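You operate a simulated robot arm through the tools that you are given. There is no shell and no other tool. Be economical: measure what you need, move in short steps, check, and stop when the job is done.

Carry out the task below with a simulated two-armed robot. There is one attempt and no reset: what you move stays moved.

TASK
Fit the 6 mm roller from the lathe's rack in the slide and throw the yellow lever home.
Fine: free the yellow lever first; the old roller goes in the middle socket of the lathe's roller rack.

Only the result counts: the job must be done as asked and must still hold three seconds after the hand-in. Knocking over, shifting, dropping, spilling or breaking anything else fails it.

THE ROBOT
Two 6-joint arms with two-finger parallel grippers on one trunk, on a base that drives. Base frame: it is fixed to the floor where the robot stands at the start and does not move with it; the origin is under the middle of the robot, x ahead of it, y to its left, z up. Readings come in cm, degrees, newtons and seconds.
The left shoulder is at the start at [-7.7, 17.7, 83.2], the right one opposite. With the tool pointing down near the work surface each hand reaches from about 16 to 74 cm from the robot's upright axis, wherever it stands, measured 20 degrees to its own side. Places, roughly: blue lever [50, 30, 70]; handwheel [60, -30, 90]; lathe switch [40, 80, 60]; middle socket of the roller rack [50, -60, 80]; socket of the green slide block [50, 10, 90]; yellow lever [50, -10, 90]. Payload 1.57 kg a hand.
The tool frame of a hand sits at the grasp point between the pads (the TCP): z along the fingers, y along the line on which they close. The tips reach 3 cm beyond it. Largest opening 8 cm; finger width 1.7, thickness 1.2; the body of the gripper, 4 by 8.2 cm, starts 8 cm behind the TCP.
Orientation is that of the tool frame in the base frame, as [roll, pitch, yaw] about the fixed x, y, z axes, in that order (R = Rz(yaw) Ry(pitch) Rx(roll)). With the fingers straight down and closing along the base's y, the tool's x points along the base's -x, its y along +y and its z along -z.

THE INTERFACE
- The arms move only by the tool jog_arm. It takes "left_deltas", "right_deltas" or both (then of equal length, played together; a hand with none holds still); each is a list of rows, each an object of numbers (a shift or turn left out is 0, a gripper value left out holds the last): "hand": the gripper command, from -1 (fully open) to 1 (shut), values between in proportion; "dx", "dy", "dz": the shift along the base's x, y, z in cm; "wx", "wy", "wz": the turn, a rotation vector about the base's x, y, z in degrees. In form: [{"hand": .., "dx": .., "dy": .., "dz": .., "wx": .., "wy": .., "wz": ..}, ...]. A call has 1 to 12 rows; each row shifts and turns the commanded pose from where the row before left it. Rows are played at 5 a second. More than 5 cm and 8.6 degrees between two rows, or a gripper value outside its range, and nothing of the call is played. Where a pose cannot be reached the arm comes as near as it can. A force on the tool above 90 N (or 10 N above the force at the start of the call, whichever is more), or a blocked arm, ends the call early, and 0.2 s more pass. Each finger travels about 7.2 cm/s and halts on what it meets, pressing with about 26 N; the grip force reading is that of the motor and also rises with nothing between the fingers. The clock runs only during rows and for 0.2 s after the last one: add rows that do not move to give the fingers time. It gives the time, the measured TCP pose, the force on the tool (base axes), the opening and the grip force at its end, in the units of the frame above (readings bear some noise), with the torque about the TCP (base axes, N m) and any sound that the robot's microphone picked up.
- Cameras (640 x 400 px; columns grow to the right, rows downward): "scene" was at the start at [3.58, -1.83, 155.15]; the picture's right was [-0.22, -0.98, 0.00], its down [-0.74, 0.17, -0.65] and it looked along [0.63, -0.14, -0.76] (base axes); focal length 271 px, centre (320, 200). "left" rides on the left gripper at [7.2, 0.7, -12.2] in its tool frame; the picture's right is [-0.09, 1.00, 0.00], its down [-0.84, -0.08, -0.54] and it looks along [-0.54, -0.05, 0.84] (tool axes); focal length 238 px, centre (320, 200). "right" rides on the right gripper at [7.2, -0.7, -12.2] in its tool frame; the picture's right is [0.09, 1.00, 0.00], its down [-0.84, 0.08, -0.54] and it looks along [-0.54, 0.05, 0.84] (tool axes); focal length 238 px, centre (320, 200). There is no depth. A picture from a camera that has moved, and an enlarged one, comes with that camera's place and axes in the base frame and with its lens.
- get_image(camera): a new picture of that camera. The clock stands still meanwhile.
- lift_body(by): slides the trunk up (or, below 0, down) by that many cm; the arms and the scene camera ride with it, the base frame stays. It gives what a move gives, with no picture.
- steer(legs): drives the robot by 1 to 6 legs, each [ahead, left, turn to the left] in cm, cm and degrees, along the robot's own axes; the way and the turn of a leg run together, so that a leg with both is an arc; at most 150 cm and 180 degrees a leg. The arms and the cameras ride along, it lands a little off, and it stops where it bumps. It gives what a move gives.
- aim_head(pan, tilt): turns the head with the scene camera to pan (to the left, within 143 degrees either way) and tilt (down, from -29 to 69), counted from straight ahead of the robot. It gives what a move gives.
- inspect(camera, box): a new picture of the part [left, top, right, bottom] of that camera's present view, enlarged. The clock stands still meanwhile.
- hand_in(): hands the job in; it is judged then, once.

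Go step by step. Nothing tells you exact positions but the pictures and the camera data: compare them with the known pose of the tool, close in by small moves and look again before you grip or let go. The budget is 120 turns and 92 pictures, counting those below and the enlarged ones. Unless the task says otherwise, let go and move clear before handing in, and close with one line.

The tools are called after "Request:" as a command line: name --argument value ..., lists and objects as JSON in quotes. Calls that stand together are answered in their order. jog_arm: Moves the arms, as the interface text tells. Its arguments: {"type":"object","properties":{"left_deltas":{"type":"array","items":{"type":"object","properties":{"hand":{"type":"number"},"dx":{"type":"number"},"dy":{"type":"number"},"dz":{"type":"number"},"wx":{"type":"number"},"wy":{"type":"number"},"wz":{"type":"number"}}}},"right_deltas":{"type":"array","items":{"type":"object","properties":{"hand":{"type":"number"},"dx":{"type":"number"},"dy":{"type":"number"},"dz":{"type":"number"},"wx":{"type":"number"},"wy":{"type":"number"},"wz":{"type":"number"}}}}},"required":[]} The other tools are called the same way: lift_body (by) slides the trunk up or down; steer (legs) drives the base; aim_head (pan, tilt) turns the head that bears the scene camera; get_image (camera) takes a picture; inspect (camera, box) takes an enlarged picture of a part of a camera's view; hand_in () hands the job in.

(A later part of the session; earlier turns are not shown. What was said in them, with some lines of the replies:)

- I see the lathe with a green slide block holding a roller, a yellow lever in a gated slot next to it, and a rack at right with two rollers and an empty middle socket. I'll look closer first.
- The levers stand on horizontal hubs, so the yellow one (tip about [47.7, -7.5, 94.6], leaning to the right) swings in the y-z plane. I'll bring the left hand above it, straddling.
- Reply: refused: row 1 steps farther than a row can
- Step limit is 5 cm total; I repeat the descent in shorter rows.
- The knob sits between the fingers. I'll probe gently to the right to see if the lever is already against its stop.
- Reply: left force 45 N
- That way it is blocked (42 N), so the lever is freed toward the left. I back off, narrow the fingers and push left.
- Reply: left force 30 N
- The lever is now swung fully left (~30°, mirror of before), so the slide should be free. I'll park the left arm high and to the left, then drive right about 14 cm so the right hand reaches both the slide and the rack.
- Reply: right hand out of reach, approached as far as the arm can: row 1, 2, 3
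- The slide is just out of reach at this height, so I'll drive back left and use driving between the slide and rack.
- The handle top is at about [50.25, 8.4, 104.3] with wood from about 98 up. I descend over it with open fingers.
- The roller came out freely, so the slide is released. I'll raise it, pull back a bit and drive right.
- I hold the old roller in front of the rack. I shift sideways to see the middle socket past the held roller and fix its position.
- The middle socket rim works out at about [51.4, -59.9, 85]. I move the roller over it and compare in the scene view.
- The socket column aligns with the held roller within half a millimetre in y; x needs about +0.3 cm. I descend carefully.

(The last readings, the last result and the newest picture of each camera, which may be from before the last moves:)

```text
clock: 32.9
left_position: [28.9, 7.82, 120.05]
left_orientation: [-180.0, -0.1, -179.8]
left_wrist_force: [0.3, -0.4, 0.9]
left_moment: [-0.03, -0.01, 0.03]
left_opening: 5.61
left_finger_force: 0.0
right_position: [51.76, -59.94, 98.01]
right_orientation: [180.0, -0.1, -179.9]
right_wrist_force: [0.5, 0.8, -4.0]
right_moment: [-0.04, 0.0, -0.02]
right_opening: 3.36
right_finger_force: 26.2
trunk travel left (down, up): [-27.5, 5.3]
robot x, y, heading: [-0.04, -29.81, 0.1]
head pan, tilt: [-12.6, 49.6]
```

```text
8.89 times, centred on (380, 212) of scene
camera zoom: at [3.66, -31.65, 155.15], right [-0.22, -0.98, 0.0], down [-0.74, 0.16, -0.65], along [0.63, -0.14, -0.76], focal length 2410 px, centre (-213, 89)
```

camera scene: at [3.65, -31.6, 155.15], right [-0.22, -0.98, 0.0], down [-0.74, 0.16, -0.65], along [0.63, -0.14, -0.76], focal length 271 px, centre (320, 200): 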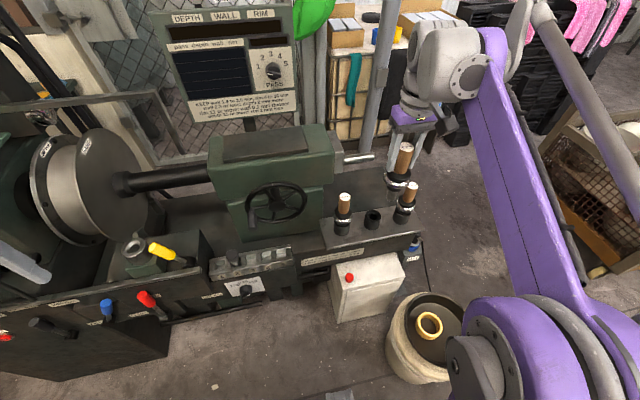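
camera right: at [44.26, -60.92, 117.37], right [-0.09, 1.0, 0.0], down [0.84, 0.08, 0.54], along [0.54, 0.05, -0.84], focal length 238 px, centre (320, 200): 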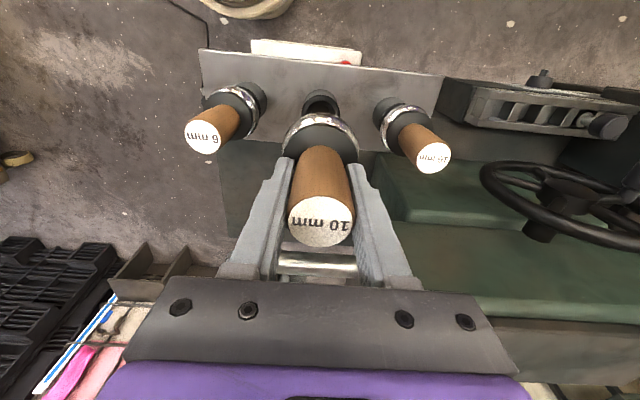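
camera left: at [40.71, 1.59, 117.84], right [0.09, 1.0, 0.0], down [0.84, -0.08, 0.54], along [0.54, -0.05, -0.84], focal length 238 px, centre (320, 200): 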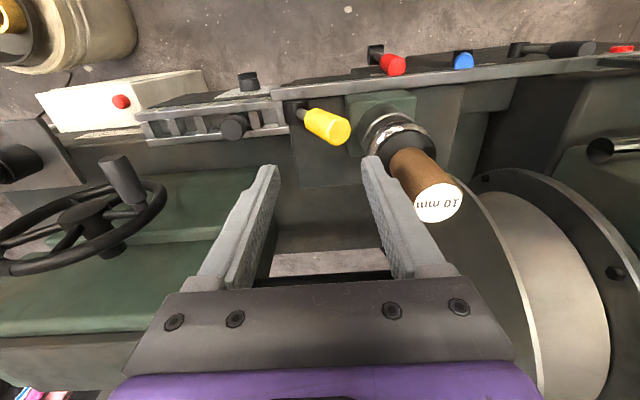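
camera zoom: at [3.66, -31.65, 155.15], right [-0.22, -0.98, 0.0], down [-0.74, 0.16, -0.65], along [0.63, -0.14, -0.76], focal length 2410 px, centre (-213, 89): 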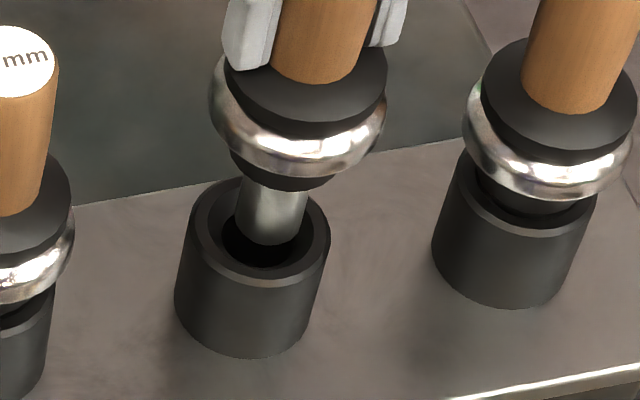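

Request:
jog_arm --right_deltas '[{"dy": 0.05, "dz": -0.4}, {"dz": -0.4}, {"dz": -0.4}, {"dz": -0.3}, {}]'

Request:
inspect --camera "scene" --box '[350, 190, 410, 235]'

```text
clock: 34.1
left_position: [28.9, 7.8, 120.11]
left_orientation: [180.0, 0.0, -179.7]
left_wrist_force: [0.1, -0.3, 0.7]
left_moment: [0.0, -0.01, -0.02]
left_opening: 5.58
left_finger_force: 0.0
right_position: [51.88, -59.89, 96.56]
right_orientation: [180.0, 0.1, -179.9]
right_wrist_force: [6.6, -2.5, 5.9]
right_moment: [-0.26, -0.74, 0.01]
right_opening: 3.36
right_finger_force: 26.0
trunk travel left (down, up): [-27.5, 5.3]
robot x, y, heading: [0.13, -30.21, 0.2]
head pan, tilt: [-12.6, 49.6]
```

```text
8.89 times, centred on (380, 212) of scene
camera zoom: at [3.68, -31.64, 155.16], right [-0.22, -0.98, 0.0], down [-0.74, 0.16, -0.65], along [0.63, -0.14, -0.76], focal length 2410 px, centre (-213, 89)
```

zoom: 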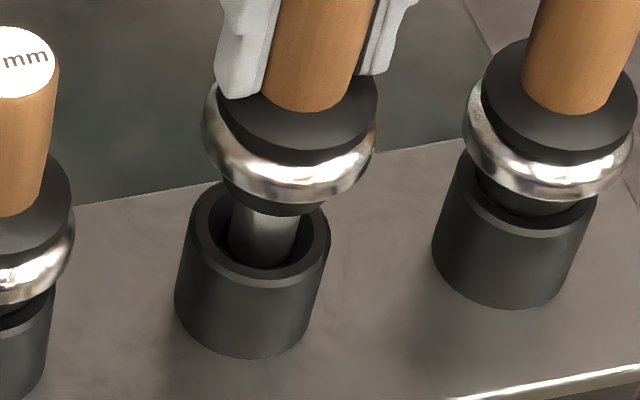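

The peg is on the funnel; the force pushes it to +x, so I shift that way and continue down.

Request:
jog_arm --right_deltas '[{"dx": 0.2, "dy": -0.07}, {"dz": -0.2}, {"dz": -0.3}, {}]'

```text
clock: 35.1
left_position: [28.93, 7.7, 120.05]
left_orientation: [-180.0, -0.1, -179.7]
left_wrist_force: [-0.3, 0.0, -0.7]
left_moment: [-0.01, 0.0, -0.04]
left_opening: 5.59
left_finger_force: 0.1
right_position: [51.96, -60.02, 96.04]
right_orientation: [180.0, 0.0, -179.8]
right_wrist_force: [1.6, -1.0, -6.0]
right_moment: [-0.15, -0.28, -0.01]
right_opening: 3.36
right_finger_force: 26.4
trunk travel left (down, up): [-27.5, 5.3]
robot x, y, heading: [-0.11, -29.47, 0.6]
head pan, tilt: [-12.6, 49.6]
```

Request:
jog_arm --right_deltas '[{"dx": 0.05, "dz": -0.4}, {"dz": -0.4}, {"dz": -0.4}, {"dz": -0.3}, {}]'

```text
clock: 36.3
left_position: [28.91, 7.81, 119.97]
left_orientation: [179.9, 0.1, -179.8]
left_wrist_force: [-0.2, 0.2, 0.0]
left_moment: [0.0, -0.03, -0.02]
left_opening: 5.6
left_finger_force: 0.0
right_position: [52.07, -59.89, 94.46]
right_orientation: [-179.9, 0.1, -179.9]
right_wrist_force: [-0.2, -0.1, -4.0]
right_moment: [0.01, 0.02, 0.03]
right_opening: 3.38
right_finger_force: 25.8
trunk travel left (down, up): [-27.5, 5.3]
robot x, y, heading: [0.3, -29.88, 0.3]
head pan, tilt: [-12.6, 49.6]
```

Request:
jog_arm --right_deltas '[{"dz": -0.4}, {"dz": -0.4}, {"dz": -0.4}, {"dz": -0.3}, {}]'

Request:
inspect --camera "scene" --box '[330, 170, 430, 245]'

```text
clock: 37.5
left_position: [28.72, 7.74, 120.14]
left_orientation: [-180.0, 0.1, -180.0]
left_wrist_force: [0.1, -0.1, -0.6]
left_moment: [0.01, 0.02, -0.03]
left_opening: 5.6
left_finger_force: 0.0
right_position: [51.83, -59.85, 93.16]
right_orientation: [180.0, 0.1, -179.9]
right_wrist_force: [1.2, -2.6, 25.6]
right_moment: [-0.34, 0.05, 0.0]
right_opening: 3.4
right_finger_force: 25.8
trunk travel left (down, up): [-27.5, 5.3]
robot x, y, heading: [-0.18, -29.4, 0.1]
head pan, tilt: [-12.6, 49.6]
```

```text
5.33 times, centred on (380, 208) of scene
camera zoom: at [3.43, -31.55, 155.17], right [-0.22, -0.98, 0.0], down [-0.74, 0.16, -0.65], along [0.63, -0.14, -0.76], focal length 1446 px, centre (0, 160)
```

zoom: 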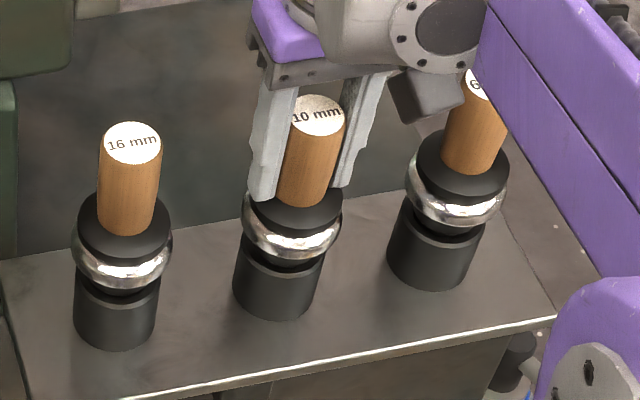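

The old roller is seated. I release and rise.

Request:
jog_arm --right_deltas '[{"dz": 0.2}, {"hand": -0.6}, {}, {}, {"dz": 4}, {"dz": 4.5}, {"dz": 4.5}, {}]'

Request:
get_image --camera "right"

```text
clock: 39.3
left_position: [28.88, 7.67, 120.09]
left_orientation: [180.0, -0.1, -179.7]
left_wrist_force: [0.0, -0.5, 0.5]
left_moment: [0.02, -0.02, -0.01]
left_opening: 5.57
left_finger_force: 0.1
right_position: [52.08, -59.86, 106.28]
right_orientation: [180.0, 0.0, -180.0]
right_wrist_force: [-1.3, 0.3, 0.5]
right_moment: [0.0, 0.02, 0.02]
right_opening: 6.41
right_finger_force: 0.0
trunk travel left (down, up): [-27.5, 5.3]
robot x, y, heading: [-0.56, -29.68, -0.0]
head pan, tilt: [-12.6, 49.6]
```

```text
50 pictures are left
camera right: at [44.93, -60.73, 118.5], right [-0.09, 1.0, 0.0], down [0.84, 0.08, 0.54], along [0.54, 0.05, -0.84], focal length 238 px, centre (320, 200)
```

right: 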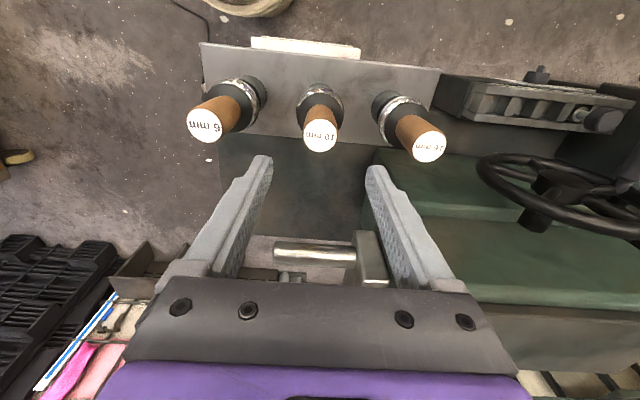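

Request:
jog_arm --right_deltas '[{"dy": -4, "hand": -1}, {"dy": -4}, {"dy": -2.9}, {}]'

Request:
get_image --camera "right"

```text
clock: 40.3
left_position: [28.87, 7.8, 119.98]
left_orientation: [-180.0, -0.1, -179.8]
left_wrist_force: [0.8, 1.0, -0.3]
left_moment: [-0.03, -0.03, -0.01]
left_opening: 5.59
left_finger_force: 0.0
right_position: [51.98, -70.8, 106.24]
right_orientation: [-180.0, -0.1, -179.7]
right_wrist_force: [0.7, -0.2, -0.4]
right_moment: [-0.02, 0.01, 0.0]
right_opening: 8.03
right_finger_force: 0.0
trunk travel left (down, up): [-27.5, 5.3]
robot x, y, heading: [0.21, -30.12, 0.4]
head pan, tilt: [-12.6, 49.6]
```

```text
49 pictures are left
camera right: at [44.89, -71.71, 118.49], right [-0.09, 1.0, 0.0], down [0.84, 0.08, 0.54], along [0.54, 0.05, -0.84], focal length 238 px, centre (320, 200)
```

right: 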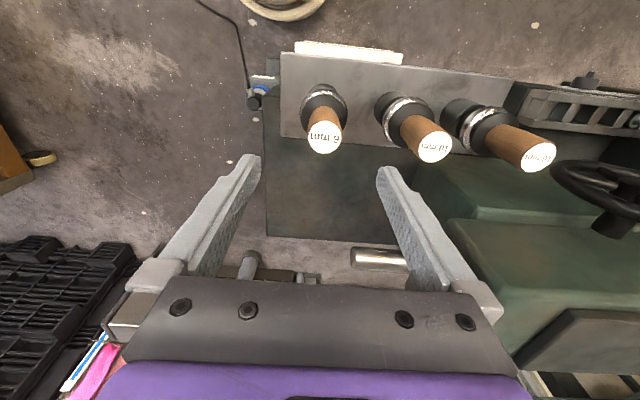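

Request:
jog_arm --right_deltas '[{"dy": 0.33, "dz": -4.5}, {"dz": -4.5}, {"dz": -3.8}, {}]'

Request:
get_image --camera "right"

```text
clock: 41.3
left_position: [28.79, 7.7, 120.12]
left_orientation: [180.0, 0.0, -179.8]
left_wrist_force: [0.1, -0.1, -0.6]
left_moment: [0.02, 0.0, -0.02]
left_opening: 5.58
left_finger_force: 0.0
right_position: [52.02, -70.57, 93.48]
right_orientation: [-179.9, 0.0, -179.9]
right_wrist_force: [-0.6, -0.5, 0.8]
right_moment: [-0.02, 0.03, 0.04]
right_opening: 8.02
right_finger_force: 0.0
trunk travel left (down, up): [-27.5, 5.3]
robot x, y, heading: [0.15, -29.69, 0.1]
head pan, tilt: [-12.6, 49.6]
```

```text
48 pictures are left
camera right: at [44.88, -71.37, 105.71], right [-0.09, 1.0, 0.0], down [0.84, 0.08, 0.54], along [0.54, 0.05, -0.84], focal length 238 px, centre (320, 200)
```

right: 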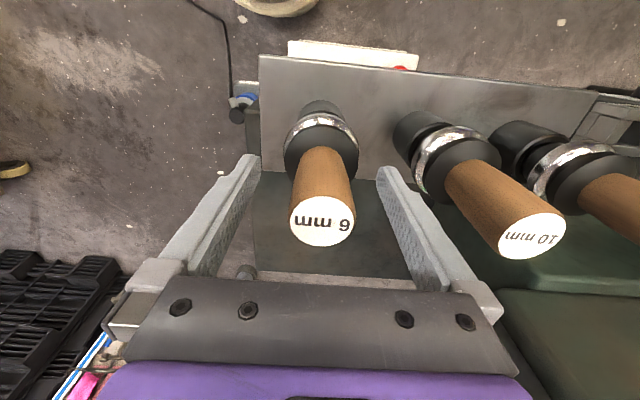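

Request:
jog_arm --right_deltas '[{"hand": 1}, {}, {}, {}]'

Request:
jog_arm --right_deltas '[{"dz": 0.5}, {"dz": 0.5}, {"dz": 1}, {"dz": 1.5}, {"dz": 2}, {"dz": 4.5}, {"dz": 4.5}, {"dz": 4.5}, {"dz": 4.5}, {}]'

Request:
get_image --camera "right"

```text
clock: 42.3
left_position: [28.93, 7.8, 120.07]
left_orientation: [-180.0, 0.1, -179.8]
left_wrist_force: [-0.3, -0.9, 0.6]
left_moment: [0.02, 0.0, 0.03]
left_opening: 5.61
left_finger_force: 0.0
right_position: [52.1, -70.56, 93.69]
right_orientation: [-179.9, 0.0, -179.8]
right_wrist_force: [-0.4, 1.9, 0.0]
right_moment: [0.11, -0.02, 0.01]
right_opening: 3.36
right_finger_force: 26.3
trunk travel left (down, up): [-27.5, 5.3]
robot x, y, heading: [0.08, -29.69, 0.3]
head pan, tilt: [-12.6, 49.6]
```

```text
clock: 44.5
left_position: [28.92, 7.76, 119.95]
left_orientation: [-180.0, 0.1, -179.9]
left_wrist_force: [-0.6, -0.5, 0.1]
left_moment: [-0.01, -0.02, 0.0]
left_opening: 5.6
left_finger_force: 0.1
right_position: [51.95, -70.44, 116.79]
right_orientation: [180.0, 0.1, -179.9]
right_wrist_force: [-0.3, -0.7, -4.4]
right_moment: [0.0, -0.02, 0.0]
right_opening: 3.39
right_finger_force: 26.0
trunk travel left (down, up): [-27.5, 5.3]
robot x, y, heading: [-0.14, -29.67, -0.2]
head pan, tilt: [-12.6, 49.6]
```

```text
47 pictures are left
camera right: at [44.74, -71.33, 129.08], right [-0.09, 1.0, 0.0], down [0.84, 0.08, 0.54], along [0.54, 0.05, -0.84], focal length 238 px, centre (320, 200)
```

right: 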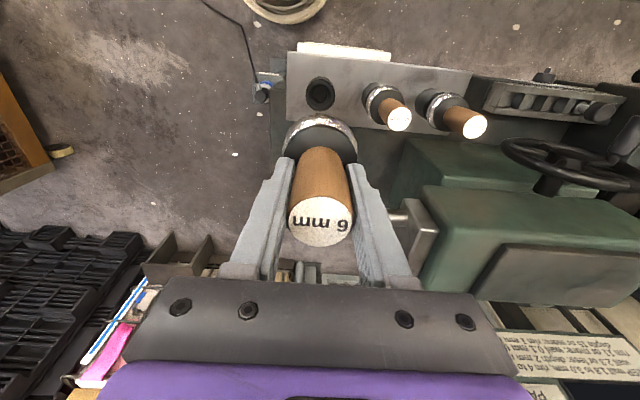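

The 6 mm roller is in hand. I retract, swing left and drive back to the slide.

Request:
jog_arm --right_deltas '[{"dx": -4.5}, {"dx": -4.5}, {"dy": 4.8}, {"dy": 4.8}, {"dy": 4.8}, {"dy": 4.8}, {"dy": 4.8}, {"dy": 4.8}, {"dy": 4.8}, {"dy": 4.8}, {"dy": 4.8}, {"dy": 4.8}]'

Request:
steer --legs '[[0, 26, 0]]'

Request:
get_image --camera "right"

Request:
get_image --camera "scene"

```text
clock: 47.1
left_position: [28.94, 7.84, 119.96]
left_orientation: [-179.9, 0.0, -179.9]
left_wrist_force: [-0.2, 0.2, -0.4]
left_moment: [0.0, 0.01, 0.02]
left_opening: 5.6
left_finger_force: 0.2
right_position: [43.02, -22.27, 117.01]
right_orientation: [-179.8, 0.0, -179.9]
right_wrist_force: [-0.1, 0.6, -4.5]
right_moment: [-0.07, 0.0, -0.01]
right_opening: 3.38
right_finger_force: 25.8
trunk travel left (down, up): [-27.5, 5.3]
robot x, y, heading: [-0.48, -30.07, -0.0]
head pan, tilt: [-12.6, 49.6]
```

```text
clock: 50.0
left_position: [28.87, 33.78, 120.01]
left_orientation: [180.0, 0.0, -179.9]
left_wrist_force: [0.5, -0.6, -0.4]
left_moment: [-0.03, -0.02, 0.0]
left_opening: 5.62
left_finger_force: 0.1
right_position: [43.04, 3.54, 116.89]
right_orientation: [-179.9, 0.0, -180.0]
right_wrist_force: [0.7, 0.2, -3.6]
right_moment: [0.01, 0.04, 0.05]
right_opening: 3.37
right_finger_force: 26.2
trunk travel left (down, up): [-27.5, 5.3]
robot x, y, heading: [0.01, -3.89, 0.0]
head pan, tilt: [-12.6, 49.6]
```

```text
46 pictures are left
camera right: at [35.79, 2.74, 129.15], right [-0.09, 1.0, 0.0], down [0.84, 0.08, 0.54], along [0.54, 0.05, -0.84], focal length 238 px, centre (320, 200)
```

right: 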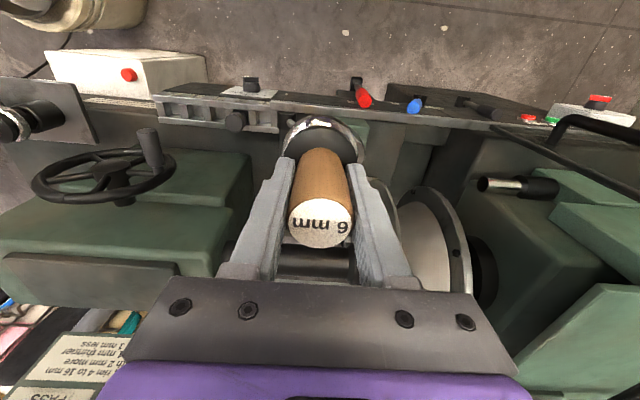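

```text
45 pictures are left
camera scene: at [3.6, -5.57, 155.15], right [-0.22, -0.98, 0.0], down [-0.74, 0.16, -0.65], along [0.63, -0.14, -0.76], focal length 271 px, centre (320, 200)
```

scene: 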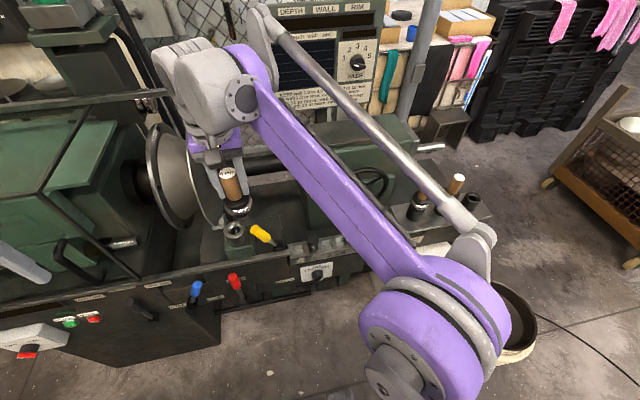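

Request:
jog_arm --right_deltas '[{"dy": 4.9}, {"dx": 3.6}, {"dx": 3.55}, {"dz": -4}, {"dz": -3}, {}]'

Request:
inspect --camera "right" --box '[220, 50, 420, 175]'

Request:
inspect --camera "scene" --box '[190, 160, 290, 260]'

```text
clock: 51.4
left_position: [28.88, 33.76, 119.99]
left_orientation: [-180.0, -0.1, -179.9]
left_wrist_force: [-0.1, -0.3, -0.3]
left_moment: [-0.02, 0.03, -0.01]
left_opening: 5.57
left_finger_force: 0.1
right_position: [49.35, 7.8, 109.24]
right_orientation: [-179.9, 0.1, -179.8]
right_wrist_force: [0.2, -0.4, -4.4]
right_moment: [0.01, -0.02, 0.01]
right_opening: 3.38
right_finger_force: 25.6
right hand out of reach, approached as far as the arm can: row 3
trunk travel left (down, up): [-27.5, 5.3]
robot x, y, heading: [0.19, -3.72, 0.1]
head pan, tilt: [-12.6, 49.6]
```

```text
3.20 times, centred on (320, 112) of right
camera zoom: at [42.12, 7.12, 121.43], right [-0.09, 1.0, 0.0], down [0.84, 0.08, 0.54], along [0.54, 0.05, -0.84], focal length 763 px, centre (320, 480)
```

zoom: 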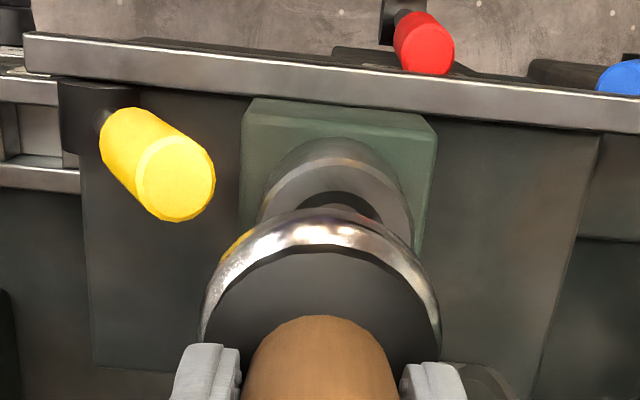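

```text
4.00 times, centred on (240, 210) of scene
camera zoom: at [3.55, -5.58, 155.15], right [-0.22, -0.98, 0.0], down [-0.74, 0.16, -0.65], along [0.63, -0.14, -0.76], focal length 1084 px, centre (640, 160)
```

zoom: 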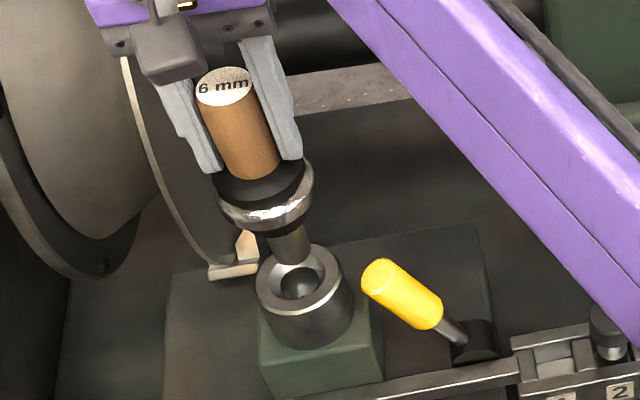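

Request:
jog_arm --right_deltas '[{"dx": 0.85, "dy": 0.6, "dz": -1}, {}, {}]'

Request:
inspect --camera "right" --box '[220, 50, 420, 175]'

Request:
inspect --camera "scene" --box '[220, 200, 280, 245]'

```text
clock: 52.2
left_position: [28.86, 33.77, 119.99]
left_orientation: [179.9, -0.1, -179.9]
left_wrist_force: [-0.3, 0.0, -0.1]
left_moment: [0.0, -0.01, -0.08]
left_opening: 5.61
left_finger_force: 0.0
right_position: [50.12, 8.62, 108.23]
right_orientation: [-180.0, 0.0, -179.8]
right_wrist_force: [1.0, -0.4, -4.1]
right_moment: [-0.03, 0.01, 0.02]
right_opening: 3.35
right_finger_force: 26.1
trunk travel left (down, up): [-27.5, 5.3]
robot x, y, heading: [-0.19, -4.02, 0.3]
head pan, tilt: [-12.6, 49.6]
```

```text
3.20 times, centred on (320, 112) of right
camera zoom: at [43.06, 7.79, 120.44], right [-0.09, 1.0, 0.0], down [0.84, 0.08, 0.54], along [0.54, 0.05, -0.84], focal length 763 px, centre (320, 480)
```

zoom: 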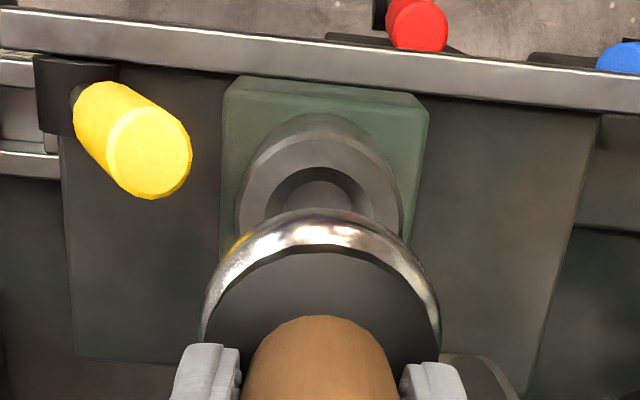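

```text
8.89 times, centred on (250, 222) of scene
camera zoom: at [3.62, -5.55, 155.15], right [-0.22, -0.98, 0.0], down [-0.74, 0.16, -0.65], along [0.63, -0.14, -0.76], focal length 2410 px, centre (942, 0)
```

zoom: 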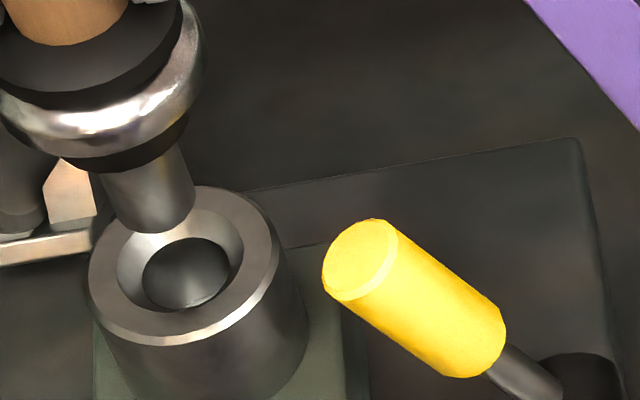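

Aligned in y in the wrist view. I descend gradually.

Request:
jog_arm --right_deltas '[{"dy": -0.05, "dz": -1}, {"dz": -1}, {"dz": -0.7}, {}]'

Request:
inspect --camera "scene" --box '[220, 200, 280, 245]'

```text
clock: 53.2
left_position: [28.85, 33.77, 120.08]
left_orientation: [-180.0, 0.0, -179.9]
left_wrist_force: [0.0, -0.3, -0.4]
left_moment: [0.02, -0.02, -0.01]
left_opening: 5.63
left_finger_force: 0.0
right_position: [50.18, 8.47, 105.53]
right_orientation: [-179.9, 0.0, -179.9]
right_wrist_force: [-0.2, -0.6, -4.6]
right_moment: [-0.03, -0.04, -0.01]
right_opening: 3.37
right_finger_force: 26.0
trunk travel left (down, up): [-27.5, 5.3]
robot x, y, heading: [-0.14, -3.55, 0.0]
head pan, tilt: [-12.6, 49.6]
```

```text
8.89 times, centred on (250, 222) of scene
camera zoom: at [3.6, -5.57, 155.15], right [-0.22, -0.98, 0.0], down [-0.74, 0.16, -0.65], along [0.63, -0.14, -0.76], focal length 2410 px, centre (942, 0)
```

zoom: 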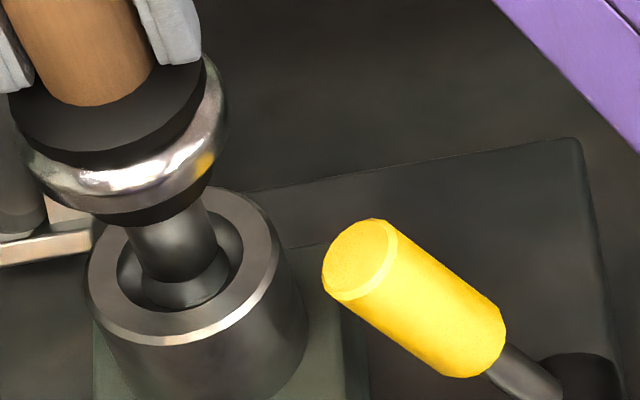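

Request:
jog_arm --right_deltas '[{"dz": -0.4}, {"dz": -0.4}, {"dz": -0.4}, {}]'

```text
clock: 54.2
left_position: [28.79, 33.72, 119.95]
left_orientation: [-179.9, 0.0, -179.9]
left_wrist_force: [-0.6, -0.3, 0.2]
left_moment: [-0.04, 0.01, -0.01]
left_opening: 5.6
left_finger_force: 0.0
right_position: [50.12, 8.57, 104.38]
right_orientation: [-179.9, 0.0, -179.9]
right_wrist_force: [-3.1, -1.1, -3.8]
right_moment: [-0.12, 0.43, 0.02]
right_opening: 3.38
right_finger_force: 26.2
trunk travel left (down, up): [-27.5, 5.3]
robot x, y, heading: [-0.31, -3.64, -0.0]
head pan, tilt: [-12.6, 49.6]
```

Request:
jog_arm --right_deltas '[{"dx": -0.12, "dy": -0.04, "dz": -0.2}, {"dz": -0.4}, {"dz": -0.4}, {}]'

```text
clock: 55.2
left_position: [28.96, 33.72, 120.07]
left_orientation: [-179.9, 0.0, -179.9]
left_wrist_force: [-0.3, -1.3, -0.6]
left_moment: [-0.01, -0.01, 0.01]
left_opening: 5.59
left_finger_force: 0.0
right_position: [50.05, 8.54, 103.38]
right_orientation: [-179.9, 0.0, -179.9]
right_wrist_force: [0.2, 0.3, -3.7]
right_moment: [0.02, 0.03, 0.0]
right_opening: 3.36
right_finger_force: 25.8
trunk travel left (down, up): [-27.5, 5.3]
robot x, y, heading: [-0.34, -3.39, 0.2]
head pan, tilt: [-12.6, 49.6]
```

Request:
jog_arm --right_deltas '[{"dz": -0.5}, {"dz": -0.5}, {"dz": -0.5}, {"dz": -0.4}, {"dz": -0.2}, {}]'

Request:
inspect --camera "scene" --box '[200, 180, 300, 255]'

```text
clock: 56.6
left_position: [28.7, 33.8, 120.17]
left_orientation: [179.9, 0.1, -179.9]
left_wrist_force: [-0.8, -0.6, -0.6]
left_moment: [0.02, 0.03, -0.01]
left_opening: 5.59
left_finger_force: 0.1
right_position: [49.91, 8.56, 101.45]
right_orientation: [-179.9, 0.2, -179.9]
right_wrist_force: [1.3, 2.3, 25.7]
right_moment: [0.33, 0.02, -0.01]
right_opening: 3.39
right_finger_force: 25.8
trunk travel left (down, up): [-27.5, 5.3]
robot x, y, heading: [-0.0, -3.72, 0.1]
head pan, tilt: [-12.6, 49.6]
```

```text
5.33 times, centred on (250, 218) of scene
camera zoom: at [3.37, -5.59, 155.16], right [-0.22, -0.98, 0.0], down [-0.74, 0.16, -0.65], along [0.63, -0.14, -0.76], focal length 1446 px, centre (693, 107)
```

zoom: 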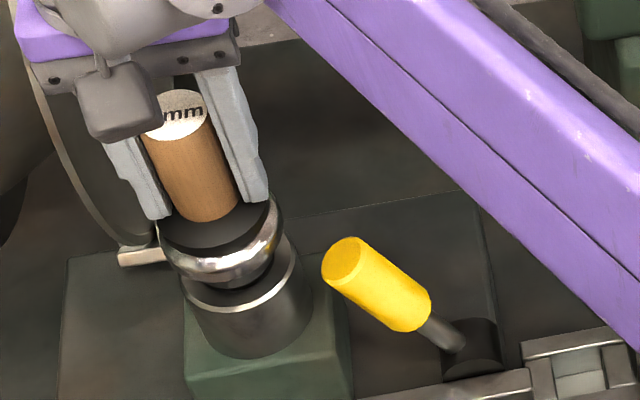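

Seated at the same depth as the old one. I release, rise, and check before going for the lever with the same hand.

Request:
jog_arm --right_deltas '[{"dz": 0.15}, {"hand": -0.6}, {}, {}, {"dz": 4}, {"dz": 4.5}, {"dy": -3.5, "dx": -1}, {"dy": -3.9, "dx": -1.2, "hand": -0.5}, {}]'

Request:
get_image --camera "right"

Request:
inspect --camera "scene" --box '[200, 180, 300, 255]'

```text
clock: 58.6
left_position: [28.85, 33.82, 119.95]
left_orientation: [-179.9, 0.0, -179.9]
left_wrist_force: [0.9, 0.1, 0.5]
left_moment: [-0.05, 0.02, -0.02]
left_opening: 5.61
left_finger_force: 0.0
right_position: [47.88, 1.2, 109.92]
right_orientation: [179.9, 0.0, -179.9]
right_wrist_force: [0.6, -0.3, -0.1]
right_moment: [-0.03, 0.0, 0.04]
right_opening: 5.98
right_finger_force: 0.1
trunk travel left (down, up): [-27.5, 5.3]
robot x, y, heading: [0.02, -3.54, 0.2]
head pan, tilt: [-12.6, 49.6]
```

```text
38 pictures are left
camera right: at [40.69, 0.39, 122.16], right [-0.09, 1.0, 0.0], down [0.84, 0.08, 0.54], along [0.54, 0.05, -0.84], focal length 238 px, centre (320, 200)
```

right: 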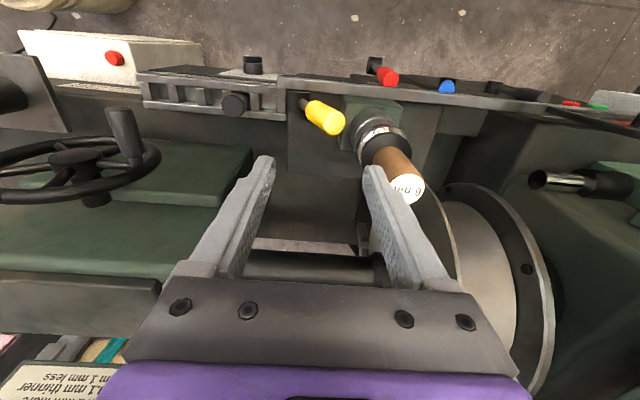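

```text
5.33 times, centred on (250, 218) of scene
camera zoom: at [3.63, -5.49, 155.15], right [-0.22, -0.98, 0.0], down [-0.74, 0.16, -0.65], along [0.63, -0.14, -0.76], focal length 1446 px, centre (693, 107)
```

zoom: 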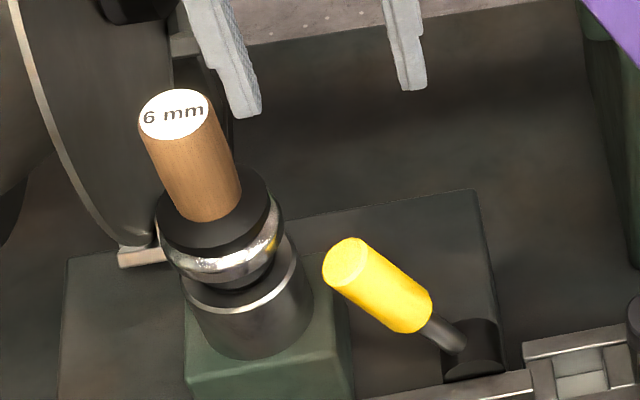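

Request:
jog_arm --right_deltas '[{"dx": -0.6, "dy": -0.1, "dz": -4, "hand": -0.45}, {"dz": -4}, {"dz": -3}, {}]'

Request:
get_image --camera "right"

Request:
inspect --camera "scene" --box '[200, 180, 300, 255]'

```text
clock: 59.6
left_position: [28.86, 33.78, 120.11]
left_orientation: [179.9, -0.1, -179.9]
left_wrist_force: [-0.7, -0.3, 0.1]
left_moment: [-0.02, 0.02, -0.01]
left_opening: 5.6
left_finger_force: 0.0
right_position: [47.18, 0.99, 98.96]
right_orientation: [-180.0, 0.0, -179.9]
right_wrist_force: [-0.7, -0.2, -0.3]
right_moment: [-0.01, 0.01, 0.04]
right_opening: 5.79
right_finger_force: 0.0
trunk travel left (down, up): [-27.5, 5.3]
robot x, y, heading: [-0.11, -3.76, 0.1]
head pan, tilt: [-12.6, 49.6]
```

```text
36 pictures are left
camera right: at [40.02, 0.22, 111.18], right [-0.09, 1.0, 0.0], down [0.84, 0.08, 0.54], along [0.54, 0.05, -0.84], focal length 238 px, centre (320, 200)
```

right: 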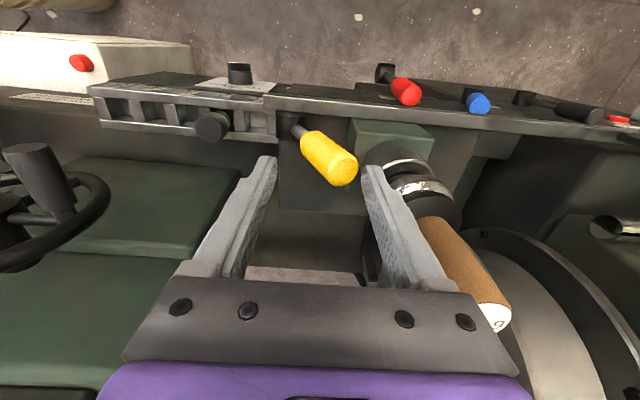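

```text
5.33 times, centred on (250, 218) of scene
camera zoom: at [3.56, -5.57, 155.15], right [-0.22, -0.98, 0.0], down [-0.74, 0.16, -0.65], along [0.63, -0.14, -0.76], focal length 1446 px, centre (693, 107)
```

zoom: 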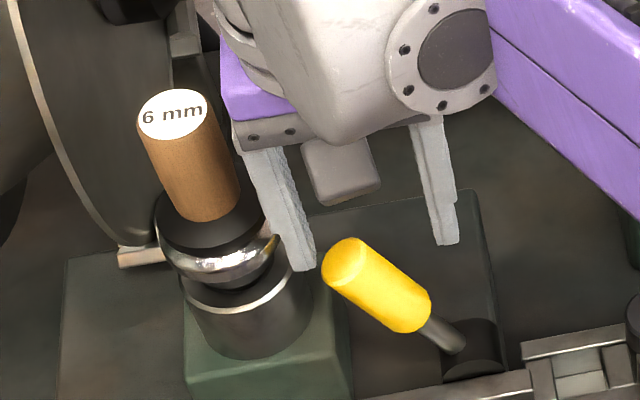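

Request:
jog_arm --right_deltas '[{"dy": 0.25}, {"dz": -1.5}, {"dz": -1.5}, {"dz": -1.5}, {"dz": -1.5}, {}]'

Request:
get_image --camera "right"

```text
clock: 61.0
left_position: [28.84, 33.74, 119.97]
left_orientation: [180.0, -0.1, -179.9]
left_wrist_force: [0.1, -0.4, -0.6]
left_moment: [0.0, -0.01, 0.0]
left_opening: 5.58
left_finger_force: 0.1
right_position: [47.34, 1.35, 92.95]
right_orientation: [-180.0, -0.1, -179.8]
right_wrist_force: [0.0, 0.2, 0.4]
right_moment: [0.02, 0.0, 0.04]
right_opening: 5.8
right_finger_force: 0.1
trunk travel left (down, up): [-27.5, 5.3]
robot x, y, heading: [0.2, -3.58, 0.3]
head pan, tilt: [-12.6, 49.6]
```

```text
34 pictures are left
camera right: at [40.03, 0.5, 105.15], right [-0.09, 1.0, 0.0], down [0.84, 0.08, 0.54], along [0.54, 0.05, -0.84], focal length 238 px, centre (320, 200)
```

right: 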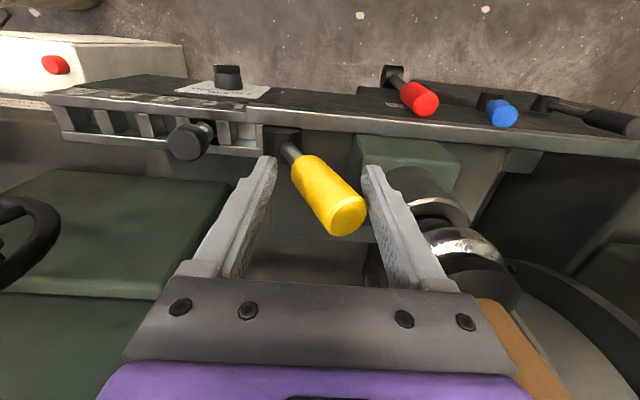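

Request:
jog_arm --right_deltas '[{"dy": -0.7}, {"dy": -0.7}, {"dy": -0.7}, {"dy": -0.7}, {"dy": -0.7}, {"dy": -0.7}, {"dy": -0.7}, {"dy": -0.7}, {}]'

Request:
get_image --camera "right"

```text
clock: 63.0
left_position: [28.77, 33.82, 119.97]
left_orientation: [179.9, 0.0, -180.0]
left_wrist_force: [0.0, 0.4, -0.6]
left_moment: [0.03, 0.01, 0.02]
left_opening: 5.57
left_finger_force: 0.2
right_position: [47.25, -4.31, 93.0]
right_orientation: [-179.9, 0.0, -179.9]
right_wrist_force: [0.3, 1.4, 0.7]
right_moment: [0.07, 0.01, -0.01]
right_opening: 5.93
right_finger_force: 1.0
trunk travel left (down, up): [-27.5, 5.3]
robot x, y, heading: [-0.5, -3.77, 0.0]
head pan, tilt: [-12.6, 49.6]
```

```text
33 pictures are left
camera right: at [40.08, -5.09, 105.14], right [-0.09, 1.0, 0.0], down [0.84, 0.08, 0.54], along [0.54, 0.05, -0.84], focal length 238 px, centre (320, 200)
```

right: 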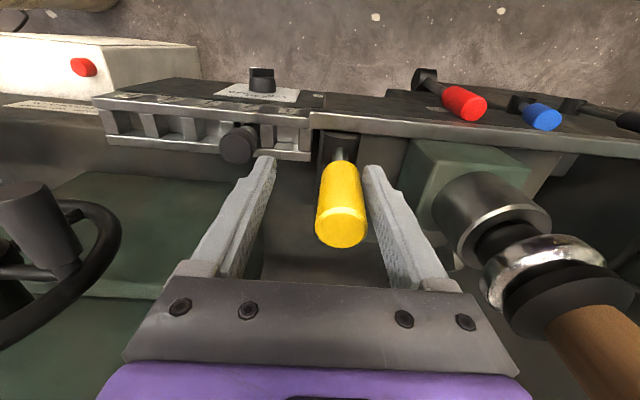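

Request:
jog_arm --right_deltas '[{"dy": -0.6}, {"dy": -0.6}, {"dy": -0.6}, {"dy": -0.5}, {"dy": -0.5}, {"dy": -0.4}, {}]'

Request:
get_image --camera "right"

```text
clock: 64.6
left_position: [28.86, 33.93, 120.04]
left_orientation: [-179.9, 0.0, -179.8]
left_wrist_force: [-0.2, 0.0, -0.2]
left_moment: [0.01, 0.03, -0.01]
left_opening: 5.63
left_finger_force: 0.1
right_position: [47.24, -7.43, 92.95]
right_orientation: [-179.9, 0.1, -180.0]
right_wrist_force: [2.3, 10.6, 0.1]
right_moment: [0.35, -0.02, 0.05]
right_opening: 6.8
right_finger_force: 5.6
trunk travel left (down, up): [-27.5, 5.3]
robot x, y, heading: [-0.14, -3.51, 0.0]
head pan, tilt: [-12.6, 49.6]
```

```text
32 pictures are left
camera right: at [40.13, -8.14, 105.18], right [-0.09, 1.0, 0.0], down [0.84, 0.08, 0.54], along [0.54, 0.05, -0.84], focal length 238 px, centre (320, 200)
```

right: 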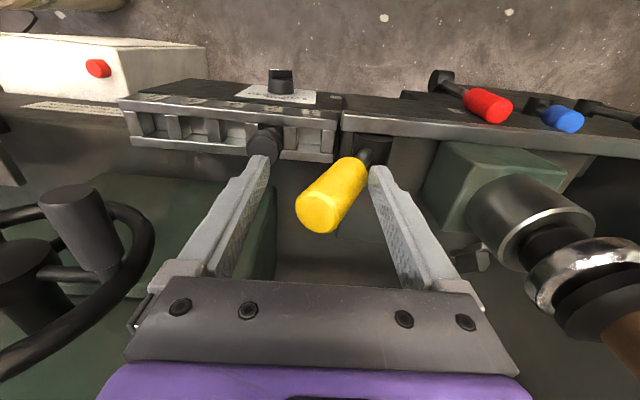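

Request:
jog_arm --right_deltas '[{"dy": -0.5}, {"dy": -0.5}, {"dy": -0.3}, {}]'

```text
clock: 65.6
left_position: [28.83, 34.3, 119.88]
left_orientation: [-179.8, 0.0, -179.9]
left_wrist_force: [0.3, 0.4, -0.7]
left_moment: [0.0, 0.0, -0.02]
left_opening: 5.6
left_finger_force: 0.1
right_position: [47.28, -7.94, 92.97]
right_orientation: [179.8, 0.0, -179.8]
right_wrist_force: [6.3, 43.1, 3.6]
right_moment: [1.36, -0.3, 0.03]
right_opening: 8.02
right_finger_force: 12.3
trunk travel left (down, up): [-27.5, 5.3]
robot x, y, heading: [0.03, -3.65, 0.1]
head pan, tilt: [-12.6, 49.6]
```

The lever is hard against its home stop. I open, back off and rise clear.

Request:
jog_arm --right_deltas '[{"hand": -1, "dy": 0.6}, {"dy": 0.5}, {}, {"dz": 3}, {"dz": 4.5}, {"dz": 4.5}, {"dz": 4.5}, {"dx": -4.5}, {}]'

Request:
get_image --camera "right"

Request:
get_image --camera "scene"

```text
clock: 67.6
left_position: [28.92, 33.81, 119.95]
left_orientation: [-179.9, -0.1, -179.9]
left_wrist_force: [0.6, -0.1, -0.3]
left_moment: [0.0, 0.0, 0.02]
left_opening: 5.61
left_finger_force: 0.0
right_position: [42.86, -7.72, 109.5]
right_orientation: [-180.0, 0.0, 180.0]
right_wrist_force: [0.8, -0.2, -1.0]
right_moment: [-0.01, -0.01, 0.0]
right_opening: 7.99
right_finger_force: 0.0
trunk travel left (down, up): [-27.5, 5.3]
robot x, y, heading: [-0.03, -3.9, 0.2]
head pan, tilt: [-12.6, 49.6]
```

```text
31 pictures are left
camera right: at [35.69, -8.45, 121.66], right [-0.09, 1.0, 0.0], down [0.84, 0.08, 0.54], along [0.54, 0.05, -0.84], focal length 238 px, centre (320, 200)
```

right: 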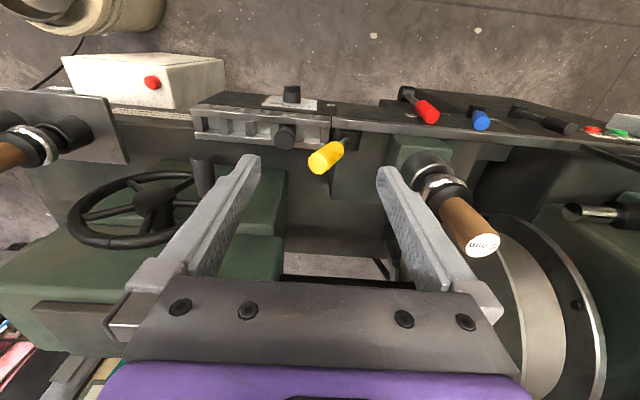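

```text
30 pictures are left
camera scene: at [3.73, -5.55, 155.15], right [-0.22, -0.98, 0.0], down [-0.74, 0.16, -0.65], along [0.63, -0.14, -0.76], focal length 271 px, centre (320, 200)
```

scene: 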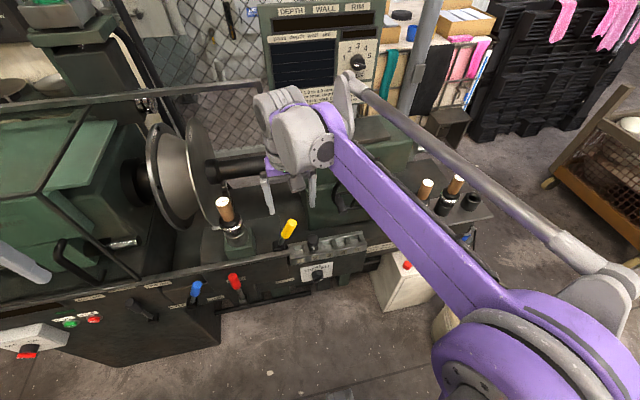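

Request:
inspect --camera "scene" --box '[200, 180, 320, 260]'

Request:
inspect --camera "scene" --box '[390, 160, 500, 240]'

```text
5.00 times, centred on (260, 220) of scene
camera zoom: at [3.73, -5.55, 155.15], right [-0.22, -0.98, 0.0], down [-0.74, 0.16, -0.65], along [0.63, -0.14, -0.76], focal length 1356 px, centre (620, 100)
```

zoom: 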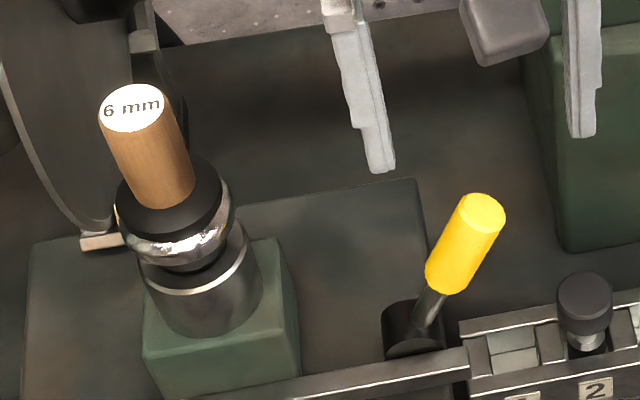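

```text
5.00 times, centred on (445, 200) of scene
camera zoom: at [3.73, -5.55, 155.15], right [-0.22, -0.98, 0.0], down [-0.74, 0.16, -0.65], along [0.63, -0.14, -0.76], focal length 1356 px, centre (-305, 200)
```

zoom: 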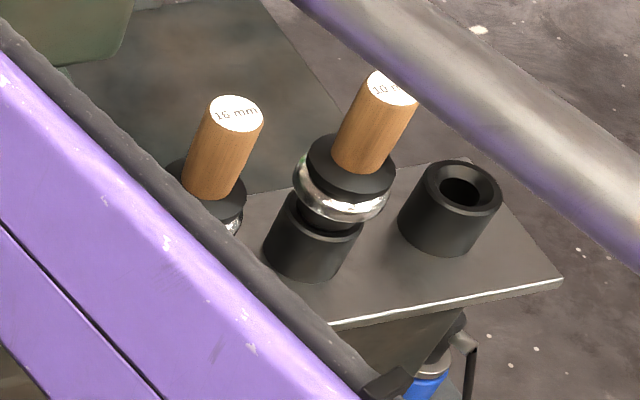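

The 6 mm roller sits in the slide, the 10 mm one is in the middle rack socket, and the yellow lever is back against its home stop. Both hands are clear, so I hand in.

Request:
hand_in

```text
The job is handed in.
```

The 6 mm roller is seated in the slide, the old 10 mm roller is in the middle socket of the rack, and the yellow lever is thrown back to its home stop; the job is handed in, with no verdict reported.
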